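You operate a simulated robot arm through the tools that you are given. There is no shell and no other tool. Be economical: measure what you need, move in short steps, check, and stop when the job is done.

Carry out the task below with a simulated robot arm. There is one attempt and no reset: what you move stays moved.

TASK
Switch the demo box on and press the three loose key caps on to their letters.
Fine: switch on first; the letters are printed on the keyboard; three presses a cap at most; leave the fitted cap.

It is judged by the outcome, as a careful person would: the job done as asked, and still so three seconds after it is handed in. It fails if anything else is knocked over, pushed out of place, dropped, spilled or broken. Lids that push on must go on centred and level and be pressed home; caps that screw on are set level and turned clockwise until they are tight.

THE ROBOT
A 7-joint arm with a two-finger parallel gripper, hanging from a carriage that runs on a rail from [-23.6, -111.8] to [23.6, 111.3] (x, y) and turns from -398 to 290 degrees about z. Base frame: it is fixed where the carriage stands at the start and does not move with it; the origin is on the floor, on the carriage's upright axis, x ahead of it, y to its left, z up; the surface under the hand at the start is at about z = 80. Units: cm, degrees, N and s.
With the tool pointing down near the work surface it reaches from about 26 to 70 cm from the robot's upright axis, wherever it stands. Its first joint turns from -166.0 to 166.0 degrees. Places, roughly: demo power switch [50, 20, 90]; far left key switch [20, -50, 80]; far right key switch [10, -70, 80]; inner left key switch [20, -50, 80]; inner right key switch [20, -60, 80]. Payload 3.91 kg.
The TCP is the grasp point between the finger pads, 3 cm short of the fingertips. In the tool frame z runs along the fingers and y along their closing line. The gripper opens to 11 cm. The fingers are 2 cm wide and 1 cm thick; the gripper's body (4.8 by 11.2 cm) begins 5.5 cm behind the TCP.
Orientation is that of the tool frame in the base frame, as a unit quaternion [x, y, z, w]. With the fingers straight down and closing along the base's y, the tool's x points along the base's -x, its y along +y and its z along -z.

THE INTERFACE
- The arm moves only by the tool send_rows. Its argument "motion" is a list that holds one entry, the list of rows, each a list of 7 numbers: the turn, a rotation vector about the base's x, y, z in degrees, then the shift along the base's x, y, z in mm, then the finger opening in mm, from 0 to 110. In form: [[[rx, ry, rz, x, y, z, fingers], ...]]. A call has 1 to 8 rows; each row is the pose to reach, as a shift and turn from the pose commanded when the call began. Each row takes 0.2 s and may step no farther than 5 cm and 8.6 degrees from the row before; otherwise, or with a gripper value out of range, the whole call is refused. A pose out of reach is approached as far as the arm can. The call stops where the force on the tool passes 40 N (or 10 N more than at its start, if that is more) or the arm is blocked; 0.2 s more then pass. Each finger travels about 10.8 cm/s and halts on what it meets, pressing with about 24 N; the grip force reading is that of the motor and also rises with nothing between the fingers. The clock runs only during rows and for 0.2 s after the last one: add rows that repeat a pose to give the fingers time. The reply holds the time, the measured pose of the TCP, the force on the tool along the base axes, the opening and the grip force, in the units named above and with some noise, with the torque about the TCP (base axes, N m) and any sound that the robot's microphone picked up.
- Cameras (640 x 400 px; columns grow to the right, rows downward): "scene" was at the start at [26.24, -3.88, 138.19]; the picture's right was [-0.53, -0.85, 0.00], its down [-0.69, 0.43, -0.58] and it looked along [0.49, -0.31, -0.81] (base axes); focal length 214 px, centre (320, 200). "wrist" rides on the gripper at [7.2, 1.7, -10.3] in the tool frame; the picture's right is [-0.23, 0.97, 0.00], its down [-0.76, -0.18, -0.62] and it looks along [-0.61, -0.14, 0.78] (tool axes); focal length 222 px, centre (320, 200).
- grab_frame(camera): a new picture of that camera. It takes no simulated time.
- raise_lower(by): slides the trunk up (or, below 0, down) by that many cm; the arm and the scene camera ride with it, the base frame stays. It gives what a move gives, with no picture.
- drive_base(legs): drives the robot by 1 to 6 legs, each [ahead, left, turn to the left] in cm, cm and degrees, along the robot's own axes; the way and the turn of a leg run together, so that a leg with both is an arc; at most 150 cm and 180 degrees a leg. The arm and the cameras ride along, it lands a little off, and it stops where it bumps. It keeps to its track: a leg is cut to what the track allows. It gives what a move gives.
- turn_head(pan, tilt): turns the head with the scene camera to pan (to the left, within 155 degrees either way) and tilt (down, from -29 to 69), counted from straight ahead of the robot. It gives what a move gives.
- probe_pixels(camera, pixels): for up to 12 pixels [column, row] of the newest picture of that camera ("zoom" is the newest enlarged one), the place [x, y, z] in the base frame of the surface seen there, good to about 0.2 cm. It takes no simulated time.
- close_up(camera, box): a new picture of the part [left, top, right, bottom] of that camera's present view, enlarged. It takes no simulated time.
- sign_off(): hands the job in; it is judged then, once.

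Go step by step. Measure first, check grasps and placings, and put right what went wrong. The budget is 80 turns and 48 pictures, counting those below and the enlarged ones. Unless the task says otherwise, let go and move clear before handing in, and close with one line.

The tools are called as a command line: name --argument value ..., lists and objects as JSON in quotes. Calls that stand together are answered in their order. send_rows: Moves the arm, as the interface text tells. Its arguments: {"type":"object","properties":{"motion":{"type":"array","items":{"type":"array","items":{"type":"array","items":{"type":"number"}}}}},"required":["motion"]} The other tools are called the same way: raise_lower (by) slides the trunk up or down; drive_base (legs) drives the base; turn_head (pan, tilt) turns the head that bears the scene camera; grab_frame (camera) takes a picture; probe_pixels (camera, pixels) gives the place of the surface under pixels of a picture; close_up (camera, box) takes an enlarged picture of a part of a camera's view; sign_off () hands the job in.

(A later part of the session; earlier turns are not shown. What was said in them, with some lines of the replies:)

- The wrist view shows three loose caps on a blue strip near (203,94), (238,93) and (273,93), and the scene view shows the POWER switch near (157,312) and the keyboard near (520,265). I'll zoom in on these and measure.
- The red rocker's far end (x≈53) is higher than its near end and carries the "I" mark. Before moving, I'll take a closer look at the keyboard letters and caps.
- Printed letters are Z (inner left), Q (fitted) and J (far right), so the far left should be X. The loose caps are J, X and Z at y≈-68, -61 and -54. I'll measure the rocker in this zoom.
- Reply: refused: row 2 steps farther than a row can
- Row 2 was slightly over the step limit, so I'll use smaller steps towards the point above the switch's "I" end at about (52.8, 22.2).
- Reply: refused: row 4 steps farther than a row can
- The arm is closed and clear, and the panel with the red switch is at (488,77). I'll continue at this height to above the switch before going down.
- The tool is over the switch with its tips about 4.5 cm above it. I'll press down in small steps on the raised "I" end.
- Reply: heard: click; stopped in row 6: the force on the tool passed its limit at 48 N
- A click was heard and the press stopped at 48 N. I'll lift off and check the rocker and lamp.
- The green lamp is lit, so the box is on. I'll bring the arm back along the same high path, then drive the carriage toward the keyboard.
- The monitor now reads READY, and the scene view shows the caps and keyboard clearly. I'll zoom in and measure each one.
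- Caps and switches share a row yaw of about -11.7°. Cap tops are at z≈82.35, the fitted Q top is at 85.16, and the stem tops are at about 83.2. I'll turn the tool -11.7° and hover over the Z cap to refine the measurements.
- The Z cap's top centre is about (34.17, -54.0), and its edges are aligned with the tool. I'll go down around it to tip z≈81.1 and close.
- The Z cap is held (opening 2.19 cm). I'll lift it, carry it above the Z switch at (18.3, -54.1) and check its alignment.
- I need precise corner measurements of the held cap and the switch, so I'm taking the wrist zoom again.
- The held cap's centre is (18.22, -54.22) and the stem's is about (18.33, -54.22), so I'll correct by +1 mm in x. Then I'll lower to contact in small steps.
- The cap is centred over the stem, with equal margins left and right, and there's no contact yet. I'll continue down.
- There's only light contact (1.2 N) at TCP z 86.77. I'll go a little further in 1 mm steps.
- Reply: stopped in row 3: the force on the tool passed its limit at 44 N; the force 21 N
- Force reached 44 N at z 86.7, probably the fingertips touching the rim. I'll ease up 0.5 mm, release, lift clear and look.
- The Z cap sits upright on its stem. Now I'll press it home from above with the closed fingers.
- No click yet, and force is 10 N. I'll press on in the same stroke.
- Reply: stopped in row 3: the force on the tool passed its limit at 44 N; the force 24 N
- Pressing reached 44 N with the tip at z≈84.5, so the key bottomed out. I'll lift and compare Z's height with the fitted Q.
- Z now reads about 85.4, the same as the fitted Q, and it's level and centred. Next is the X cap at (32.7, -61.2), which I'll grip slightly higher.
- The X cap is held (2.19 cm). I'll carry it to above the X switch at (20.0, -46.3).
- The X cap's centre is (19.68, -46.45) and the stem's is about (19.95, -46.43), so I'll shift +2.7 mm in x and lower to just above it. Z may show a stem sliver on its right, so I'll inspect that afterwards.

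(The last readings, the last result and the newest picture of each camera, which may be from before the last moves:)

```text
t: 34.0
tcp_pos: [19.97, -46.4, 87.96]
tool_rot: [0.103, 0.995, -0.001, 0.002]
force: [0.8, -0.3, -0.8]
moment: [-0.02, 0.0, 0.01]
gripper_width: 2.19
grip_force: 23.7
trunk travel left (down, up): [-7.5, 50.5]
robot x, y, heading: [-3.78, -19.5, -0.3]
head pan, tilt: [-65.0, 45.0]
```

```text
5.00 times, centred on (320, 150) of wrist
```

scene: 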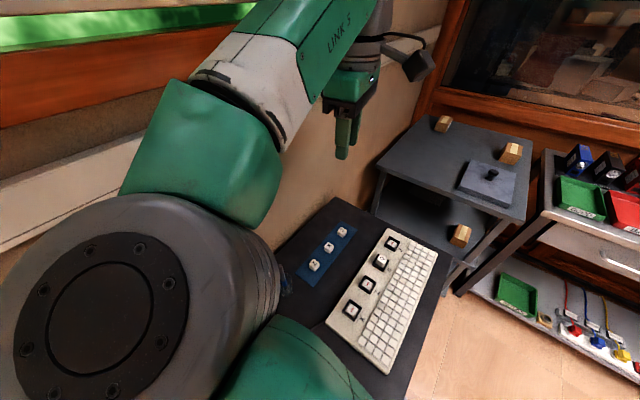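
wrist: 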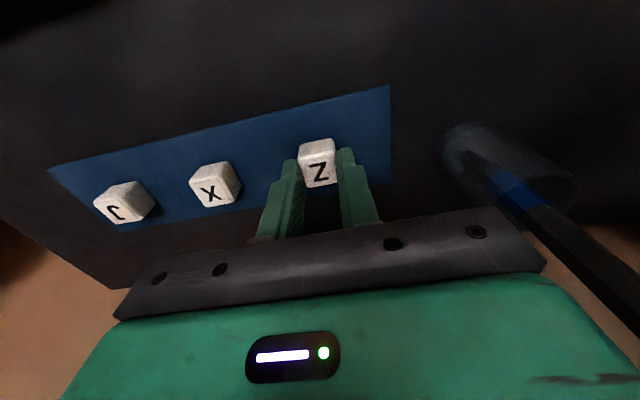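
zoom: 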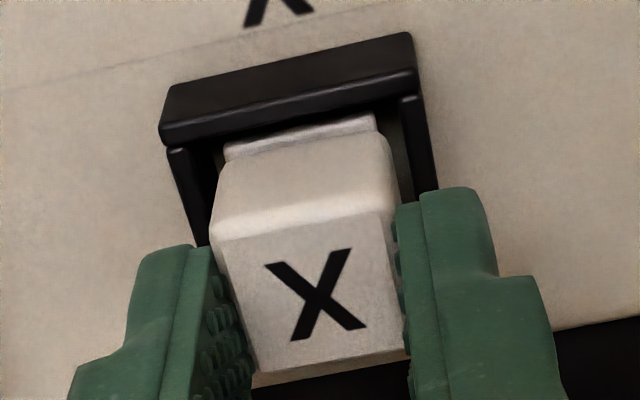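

The stem and cap are nearly concentric in the image (stem mid column ~300, cap ~304). I'll lower onto the stem in 1 mm steps.

send_rows --motion '[[[0, 0, 0, 0, -0.3, -3, 10], [0, 0, 0, 0, -0.3, -5, 10], [0, 0, 0, 0, -0.3, -6, 10], [0, 0, 0, 0, -0.3, -7, 10], [0, 0, 0, 0, -0.3, -8, 10], [0, 0, 0, 0, -0.3, -9, 10], [0, 0, 0, 0, -0.3, -10, 10], [0, 0, 0, 0, -0.3, -11, 10]]]'

close_up --camera "wrist" --box '[260, 110, 380, 190]'

```text
t: 35.9
tcp_pos: [20.09, -46.41, 86.74]
tool_rot: [0.103, 0.995, -0.001, 0.004]
force: [-0.3, 0.6, 2.8]
moment: [-0.03, 0.02, 0.04]
gripper_width: 2.18
grip_force: 24.1
trunk travel left (down, up): [-7.5, 50.5]
robot x, y, heading: [-4.04, -19.49, 0.1]
head pan, tilt: [-65.0, 45.0]
```

```text
5.00 times, centred on (320, 150) of wrist
```

zoom: 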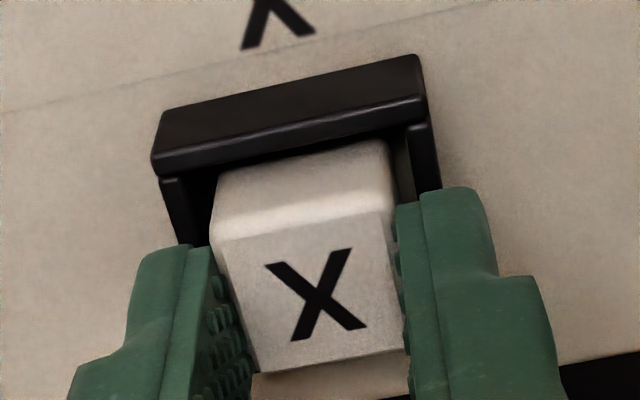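

The cap is on the stem with 2.8 N contact. I'll release it, lift, close the fingers and check before pressing.

send_rows --motion '[[[0, 0, 0, 0, 0, 0.3, 22], [0, 0, 0, 0, 0, 0.3, 28], [0, 0, 0, 0, 0, 0.5, 35], [0, 0, 0, 0, 0, 20, 35], [0, 0, 0, 0, 0, 60, 35], [0, 0, 0, 0, 0, 100, 10], [0, 0, 0, 0, 0, 100, 0], [0, 0, 0, 0, 0, 100, 0]]]'

close_up --camera "wrist" --box '[160, 50, 360, 190]'

```text
t: 37.6
tcp_pos: [20.01, -46.53, 96.88]
tool_rot: [0.103, 0.995, -0.002, 0.002]
force: [0.0, -0.2, 0.0]
moment: [-0.01, 0.0, 0.01]
gripper_width: 0.0
grip_force: 24.3
trunk travel left (down, up): [-7.5, 50.5]
robot x, y, heading: [-3.85, -19.31, -0.3]
head pan, tilt: [-65.0, 45.0]
```

```text
2.86 times, centred on (260, 120) of wrist
```

zoom: 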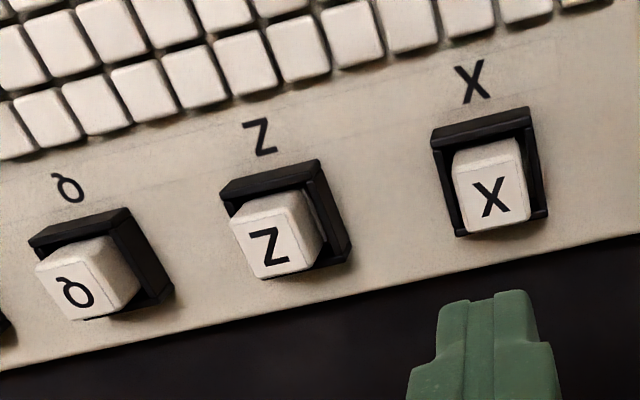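

probe_pixels --camera "zoom" --pixels '[[462, 180], [516, 168], [524, 215], [470, 225], [493, 197], [240, 230], [288, 215], [312, 260], [262, 275], [275, 245], [75, 283], [440, 150]]'

send_rows --motion '[[[0, 0, 0, 0, 0, -40, 0], [0, 0, 0, 0, 0, -75, 0], [0, 0, 0, 0, 0, -83, 0], [0, 0, 0, 0, 0, -86, 0], [0, 0, 0, 0, 0, -88, 0], [0, 0, 0, 0, 0, -90, 0], [0, 0, 0, 0, 0, -92, 0], [0, 0, 0, 0, 0, -94, 0]]]'

```text
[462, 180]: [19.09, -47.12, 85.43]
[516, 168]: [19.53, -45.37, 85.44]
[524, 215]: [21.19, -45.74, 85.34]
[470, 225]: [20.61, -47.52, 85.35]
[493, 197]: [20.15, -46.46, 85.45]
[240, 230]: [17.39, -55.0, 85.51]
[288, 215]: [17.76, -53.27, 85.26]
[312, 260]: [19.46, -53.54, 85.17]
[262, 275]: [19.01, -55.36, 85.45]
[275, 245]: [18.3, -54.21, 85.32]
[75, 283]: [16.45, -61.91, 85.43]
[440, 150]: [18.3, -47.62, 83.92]
```

```text
t: 39.5
tcp_pos: [20.12, -46.41, 87.52]
tool_rot: [0.103, 0.995, -0.002, 0.004]
force: [-0.2, 0.2, 12.7]
moment: [0.05, 0.07, 0.02]
gripper_width: 0.0
grip_force: 24.1
trunk travel left (down, up): [-7.5, 50.5]
robot x, y, heading: [-4.31, -19.27, -0.1]
head pan, tilt: [-65.0, 45.0]
```

X's top is level at 85.4 and centred at (20.1, -46.4). I'll finish the press stroke.

send_rows --motion '[[[0, 0, 0, 0, 0, -1.5, 0], [0, 0, 0, 0, 0, -3, 0], [0, 0, 0, 0, 0, -4.5, 0], [0, 0, 0, 0, 0, -6, 0]]]'

send_rows --motion '[[[0, 0, 0, 0, 0, 20, 0], [0, 0, 0, 0, 0, 60, 0], [0, 0, 0, 0, 0, 90, 0], [0, 0, 0, 0, 0, 90, 0]]]'

close_up --camera "wrist" --box '[160, 50, 360, 190]'

```text
t: 40.1
tcp_pos: [20.1, -46.45, 87.48]
tool_rot: [0.103, 0.995, -0.003, 0.005]
force: [-2.7, 2.4, 26.4]
moment: [0.06, 0.18, -0.01]
gripper_width: 0.0
grip_force: 24.2
trunk travel left (down, up): [-7.5, 50.5]
robot x, y, heading: [-3.85, -19.19, 0.1]
head pan, tilt: [-65.0, 45.0]
stopped in row 3: the force on the tool passed its limit at 44 N (the readings are from after the stop); the commanded pose is now the measured one
```

```text
t: 41.1
tcp_pos: [20.23, -46.33, 96.27]
tool_rot: [0.103, 0.995, -0.001, 0.004]
force: [1.3, -0.4, -0.4]
moment: [-0.02, 0.02, 0.0]
gripper_width: 0.0
grip_force: 23.8
trunk travel left (down, up): [-7.5, 50.5]
robot x, y, heading: [-4.3, -19.15, -0.0]
head pan, tilt: [-65.0, 45.0]
```

```text
2.86 times, centred on (260, 120) of wrist
```

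zoom: 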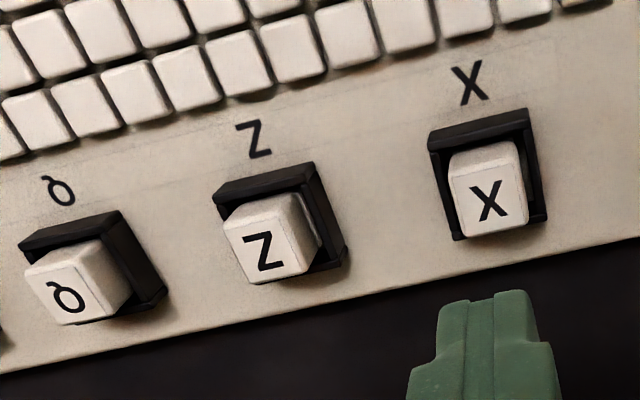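

Both X and Z bottomed at the same height (TCP 87.47) and look seated like Q. Next I'll fetch the J cap at (31.13, -68.63).

send_rows --motion '[[[0, 0, 0, 18, -37, 0, 10], [0, 0, 0, 37, -74, 0, 20], [0, 0, 0, 55, -111, 0, 35], [0, 0, 0, 73, -148, 0, 45], [0, 0, 0, 92, -185, 0, 45], [0, 0, 0, 110, -221.5, 0, 45], [0, 0, 0, 110, -221.5, -40, 45], [0, 0, 0, 110, -221.5, -70, 45]]]'

close_up --camera "wrist" --box '[240, 90, 400, 190]'

```text
t: 42.9
tcp_pos: [31.09, -68.53, 89.31]
tool_rot: [0.103, 0.995, -0.003, 0.003]
force: [0.0, 0.2, -0.2]
moment: [0.01, 0.04, 0.03]
gripper_width: 4.49
grip_force: 0.0
trunk travel left (down, up): [-7.5, 50.5]
robot x, y, heading: [-3.88, -19.14, -0.3]
head pan, tilt: [-65.0, 45.0]
```

```text
4.00 times, centred on (320, 140) of wrist
```

zoom: 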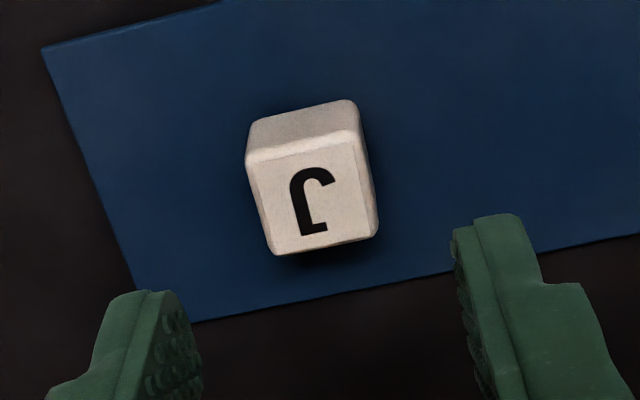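

The J cap is between the open fingers and square to them. I'll go down, grip and lift.

probe_pixels --camera "zoom" --pixels '[[252, 160], [358, 136], [374, 230], [278, 250]]'

send_rows --motion '[[[0, 0, 0, 0, 0, -30, 45], [0, 0, 0, 0, 0, -48, 45], [0, 0, 0, 0, 0, -48, 45], [0, 0, 0, 0, 0, -48, 15], [0, 0, 0, 0, 0, -48, 10], [0, 0, 0, 0, 0, -48, 10], [0, 0, 0, 0, 0, -10, 10], [0, 0, 0, 0, 0, 30, 10]]]'

```text
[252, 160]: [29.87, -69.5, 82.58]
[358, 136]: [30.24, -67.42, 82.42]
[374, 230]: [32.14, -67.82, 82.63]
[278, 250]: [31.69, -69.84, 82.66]
```

```text
t: 44.7
tcp_pos: [31.18, -68.52, 92.14]
tool_rot: [0.103, 0.995, -0.002, 0.004]
force: [-0.1, -0.5, -0.3]
moment: [0.0, -0.01, 0.02]
gripper_width: 2.2
grip_force: 23.6
trunk travel left (down, up): [-7.5, 50.5]
robot x, y, heading: [-3.85, -18.88, 0.0]
head pan, tilt: [-65.0, 45.0]
```

J is held. I'll carry it above the J switch at (15.05, -69.95).

send_rows --motion '[[[0, 0, 0, -40, -4, 0, 10], [0, 0, 0, -80, -8, 0, 10], [0, 0, 0, -120, -11, 0, 10], [0, 0, 0, -160, -14, 0, 10], [0, 0, 0, -160, -14, 0, 10]]]'

close_up --camera "wrist" --box '[240, 90, 400, 190]'

```text
t: 45.9
tcp_pos: [15.14, -69.97, 92.3]
tool_rot: [0.103, 0.995, -0.002, 0.003]
force: [0.2, 0.6, -0.4]
moment: [0.01, 0.0, -0.04]
gripper_width: 2.16
grip_force: 24.2
trunk travel left (down, up): [-7.5, 50.5]
robot x, y, heading: [-3.61, -19.34, -0.4]
head pan, tilt: [-65.0, 45.0]
```

```text
4.00 times, centred on (320, 140) of wrist
```

zoom: 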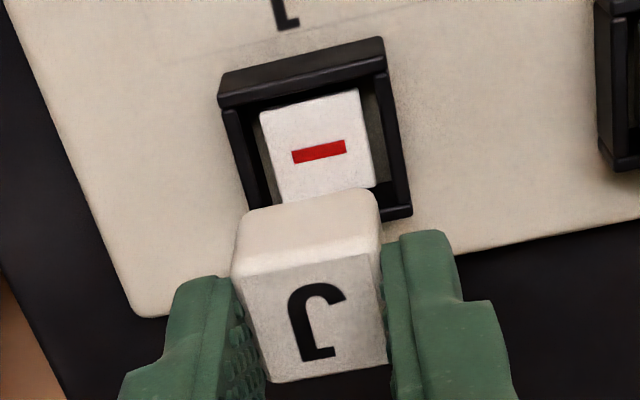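

probe_pixels --camera "zoom" --pixels '[[244, 276], [376, 253], [386, 358], [272, 377], [264, 114], [356, 92], [374, 183], [294, 158], [345, 147], [226, 102], [384, 68], [409, 211]]'

```text
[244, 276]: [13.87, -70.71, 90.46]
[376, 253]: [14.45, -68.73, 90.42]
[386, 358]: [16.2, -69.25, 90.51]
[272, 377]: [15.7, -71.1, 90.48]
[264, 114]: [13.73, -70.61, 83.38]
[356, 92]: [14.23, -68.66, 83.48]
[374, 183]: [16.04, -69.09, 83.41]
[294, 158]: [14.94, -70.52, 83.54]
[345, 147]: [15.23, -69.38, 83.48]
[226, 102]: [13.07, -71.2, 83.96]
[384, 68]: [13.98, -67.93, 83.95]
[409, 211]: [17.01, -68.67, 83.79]
```

The cap centre (15.05, -69.95) already matches the stem (15.02, -69.92). I'll lower straight down.

send_rows --motion '[[[0, 0, 0, -0.2, 0.2, -25, 10], [0, 0, 0, -0.2, 0.2, -42, 10], [0, 0, 0, -0.2, 0.2, -47, 10], [0, 0, 0, -0.2, 0.2, -49, 10], [0, 0, 0, -0.2, 0.2, -51, 10], [0, 0, 0, -0.2, 0.2, -53, 10], [0, 0, 0, -0.2, 0.2, -54, 10], [0, 0, 0, -0.2, 0.2, -55, 10]]]'

```text
t: 47.7
tcp_pos: [15.13, -69.95, 86.86]
tool_rot: [0.102, 0.995, -0.002, 0.004]
force: [-0.8, 2.3, 7.5]
moment: [0.14, 0.05, 0.04]
gripper_width: 2.17
grip_force: 24.0
trunk travel left (down, up): [-7.5, 50.5]
robot x, y, heading: [-3.99, -19.06, -0.0]
head pan, tilt: [-65.0, 45.0]
```

J is on its stem with 7.5 N contact. I'll release, lift and check it.

send_rows --motion '[[[0, 0, 0, 0, 0, 0.5, 22], [0, 0, 0, 0, 0, 0.7, 28], [0, 0, 0, 0, 0, 0.7, 35], [0, 0, 0, 0, 0, 20, 35], [0, 0, 0, 0, 0, 60, 35], [0, 0, 0, 0, 0, 100, 10], [0, 0, 0, 0, 0, 100, 0], [0, 0, 0, 0, 0, 100, 0]]]'

close_up --camera "wrist" --box '[240, 50, 440, 190]'

probe_pixels --camera "zoom" --pixels '[[230, 180], [285, 170], [290, 210], [240, 225], [262, 197]]'

```text
t: 49.5
tcp_pos: [15.29, -69.95, 96.89]
tool_rot: [0.102, 0.995, -0.001, 0.004]
force: [0.9, -0.3, -0.1]
moment: [-0.04, 0.01, 0.03]
gripper_width: 0.0
grip_force: 23.8
trunk travel left (down, up): [-7.5, 50.5]
robot x, y, heading: [-4.31, -19.28, 0.1]
head pan, tilt: [-65.0, 45.0]
```

```text
2.86 times, centred on (340, 120) of wrist
```

zoom: 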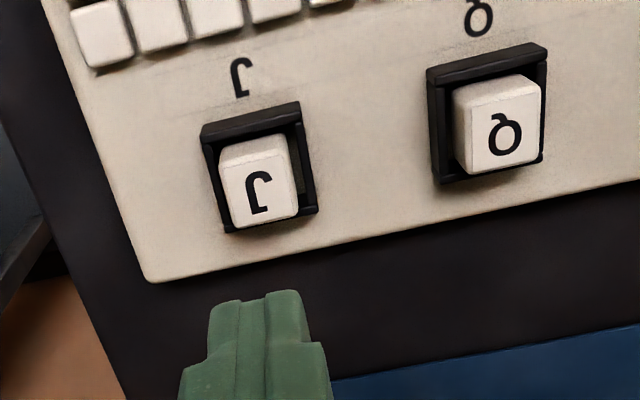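

```text
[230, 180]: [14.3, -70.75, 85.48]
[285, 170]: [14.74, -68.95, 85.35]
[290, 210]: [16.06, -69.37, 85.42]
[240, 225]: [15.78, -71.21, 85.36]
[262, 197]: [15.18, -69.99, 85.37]
```

J is centred and level. I'll press it home in one stroke.

send_rows --motion '[[[0, 0, 0, -0.5, 0, -45, 0], [0, 0, 0, -0.5, 0, -80, 0], [0, 0, 0, -0.5, 0, -87, 0], [0, 0, 0, -0.5, 0, -91, 0], [0, 0, 0, -0.5, 0, -94, 0], [0, 0, 0, -0.5, 0, -96, 0], [0, 0, 0, -0.5, 0, -98, 0], [0, 0, 0, -0.5, 0, -100, 0]]]'

send_rows --motion '[[[0, 0, 0, 0, 0, 20, 0], [0, 0, 0, 0, 0, 60, 0], [0, 0, 0, 0, 0, 100, 0], [0, 0, 0, 0, 0, 145, 0], [0, 0, 0, 25, 10, 190, 0], [0, 0, 0, 60, 20, 220, 0], [0, 0, 0, 100, 40, 240, 0], [0, 0, 0, 140, 60, 240, 0]]]'

close_up --camera "scene" --box '[310, 215, 450, 335]'

grab_frame --camera "wrist"

```text
t: 51.1
tcp_pos: [15.13, -69.91, 87.37]
tool_rot: [0.105, 0.994, -0.005, 0.005]
force: [-1.8, 5.6, 19.7]
moment: [0.16, 0.14, -0.05]
gripper_width: 0.01
grip_force: 23.5
trunk travel left (down, up): [-7.5, 50.5]
robot x, y, heading: [-3.82, -19.11, 0.1]
head pan, tilt: [-65.0, 45.0]
stopped in row 7: the force on the tool passed its limit at 45 N (the readings are from after the stop); the commanded pose is now the measured one
```

```text
refused: row 5 steps farther than a row can; nothing moved
```

```text
3.33 times, centred on (380, 275) of scene
```

zoom: 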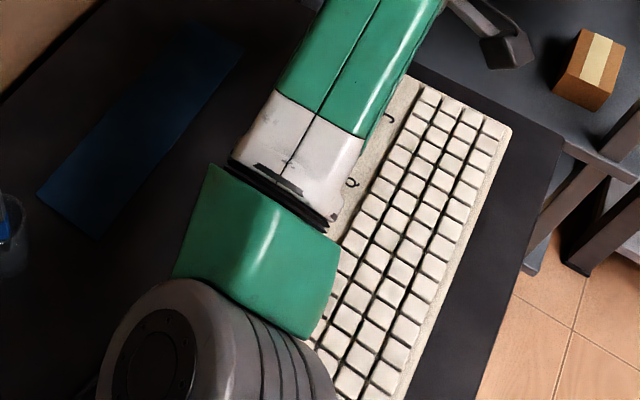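

```text
5 pictures are left
```

wrist: 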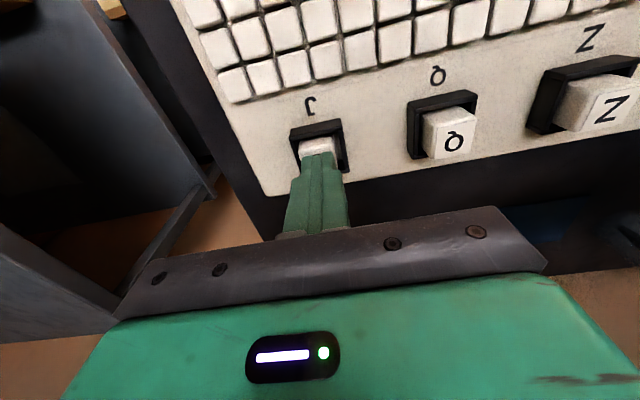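

J bottomed at 45 N at the same depth as the others. I'll lift clear to the earlier high pose and take a final look.

send_rows --motion '[[[0, 0, 0, 0, 0, 20, 0], [0, 0, 0, 0, 0, 60, 0], [0, 0, 0, 0, 0, 100, 0], [0, 0, 0, 0, 0, 145, 0], [0, 0, 0, 20, 10, 185, 0], [0, 0, 0, 50, 25, 220, 0], [0, 0, 0, 80, 45, 250, 0], [0, 0, 0, 110, 75, 270, 0]]]'

send_rows --motion '[[[0, 0, 0, 25, 30, 30, 0], [0, 0, 0, 50, 60, 60, 0], [0, 0, 0, 50, 60, 60, 0]]]'

close_up --camera "scene" --box '[330, 225, 420, 325]'

```text
t: 52.9
tcp_pos: [26.12, -62.35, 114.3]
tool_rot: [0.104, 0.995, -0.003, 0.004]
force: [0.0, -0.2, 0.0]
moment: [-0.01, -0.04, 0.02]
gripper_width: 0.0
grip_force: 24.1
trunk travel left (down, up): [-7.5, 50.5]
robot x, y, heading: [-4.26, -19.25, -0.1]
head pan, tilt: [-65.0, 45.0]
```

```text
t: 53.7
tcp_pos: [31.22, -56.28, 120.38]
tool_rot: [0.104, 0.995, -0.003, 0.004]
force: [-0.2, 0.3, 0.3]
moment: [-0.01, -0.01, 0.02]
gripper_width: 0.01
grip_force: 24.0
trunk travel left (down, up): [-7.5, 50.5]
robot x, y, heading: [-4.14, -19.13, 0.2]
head pan, tilt: [-65.0, 45.0]
```

```text
4.00 times, centred on (375, 275) of scene
```

zoom: 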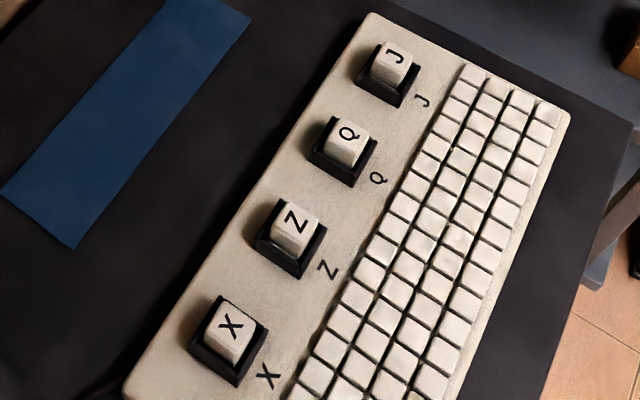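

probe_pixels --camera "zoom" --pixels '[[396, 54], [348, 130], [295, 221], [233, 325], [385, 48], [337, 126], [282, 213], [218, 318], [405, 65], [360, 143], [308, 235], [243, 343]]'

turn_head --pan -20 --tilt 35

grab_frame --camera "scene"

```text
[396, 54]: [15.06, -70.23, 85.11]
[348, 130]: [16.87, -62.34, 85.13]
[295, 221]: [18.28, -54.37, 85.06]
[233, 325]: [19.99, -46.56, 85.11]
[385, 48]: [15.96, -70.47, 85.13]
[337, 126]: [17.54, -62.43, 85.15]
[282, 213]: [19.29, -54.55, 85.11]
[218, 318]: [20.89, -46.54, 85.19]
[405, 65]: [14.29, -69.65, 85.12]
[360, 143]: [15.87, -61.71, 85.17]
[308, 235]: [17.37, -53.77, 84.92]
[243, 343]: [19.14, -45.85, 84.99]
```

```text
t: 54.8
tcp_pos: [31.15, -56.41, 120.26]
tool_rot: [0.104, 0.995, -0.003, 0.004]
force: [-0.3, -1.1, 0.6]
moment: [0.03, 0.01, 0.0]
gripper_width: 0.0
grip_force: 23.8
trunk travel left (down, up): [-7.5, 50.5]
robot x, y, heading: [-3.53, -19.04, -0.0]
head pan, tilt: [-20.0, 35.0]
```

```text
3 pictures are left
```

scene: 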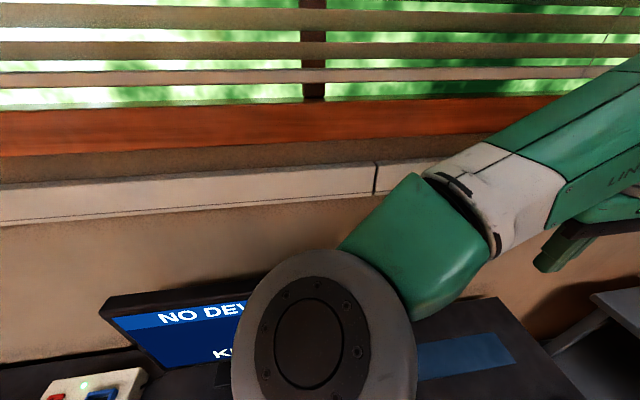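

All four cap tops are within 1 mm (85.05–85.15). The monitor shows "NO DEVICE" and a second line starting with "K", which the wrist camera may be able to read.

close_up --camera "wrist" --box '[440, 80, 640, 220]'

```text
2.86 times, centred on (540, 150) of wrist
```

zoom: 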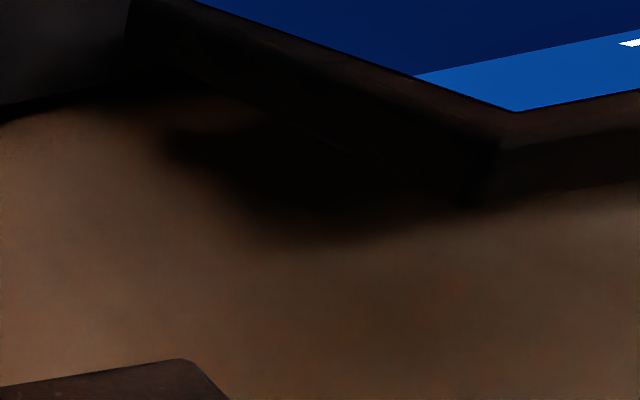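

The screen is just out of view. I'll move the arm along the earlier safe high path and read it.

send_rows --motion '[[[0, 0, 6, 9, 40, 12, 0], [0, 0, 11.7, 18, 80, 14, 0], [0, 0, 11.7, 28, 120, 14, 0], [0, 0, 11.7, 37, 160, 14, 0], [0, 0, 11.7, 47, 200, 14, 0], [0, 0, 11.7, 57, 240, 14, 0], [0, 0, 11.7, 66, 280, 14, 0], [0, 0, 11.7, 76, 320, 14, 0]]]'

grab_frame --camera "wrist"

```text
t: 56.6
tcp_pos: [38.61, -24.35, 121.57]
tool_rot: [0.002, 1.0, -0.002, 0.005]
force: [0.2, -0.2, -0.7]
moment: [-0.01, 0.02, 0.02]
gripper_width: 0.02
grip_force: 24.4
trunk travel left (down, up): [-7.5, 50.5]
robot x, y, heading: [-3.99, -18.87, 0.1]
head pan, tilt: [-20.0, 35.0]
```

```text
1 pictures are left
```

wrist: 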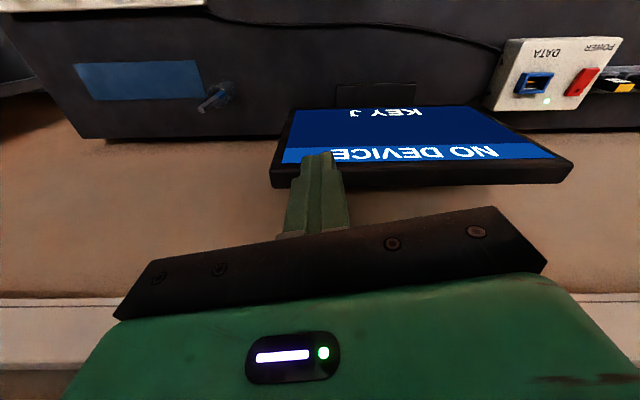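

The screen reads "KEY J", so the last key press registered. The power lamp is still lit, all four caps sit at the same height, and the arm is clear, so I'm handing in.

sign_off

```text
The job is handed in.
```

The demo box is on with its lamp lit, and the X, Z and J caps are pressed on to their letters, level with the fitted Q, which I left alone.
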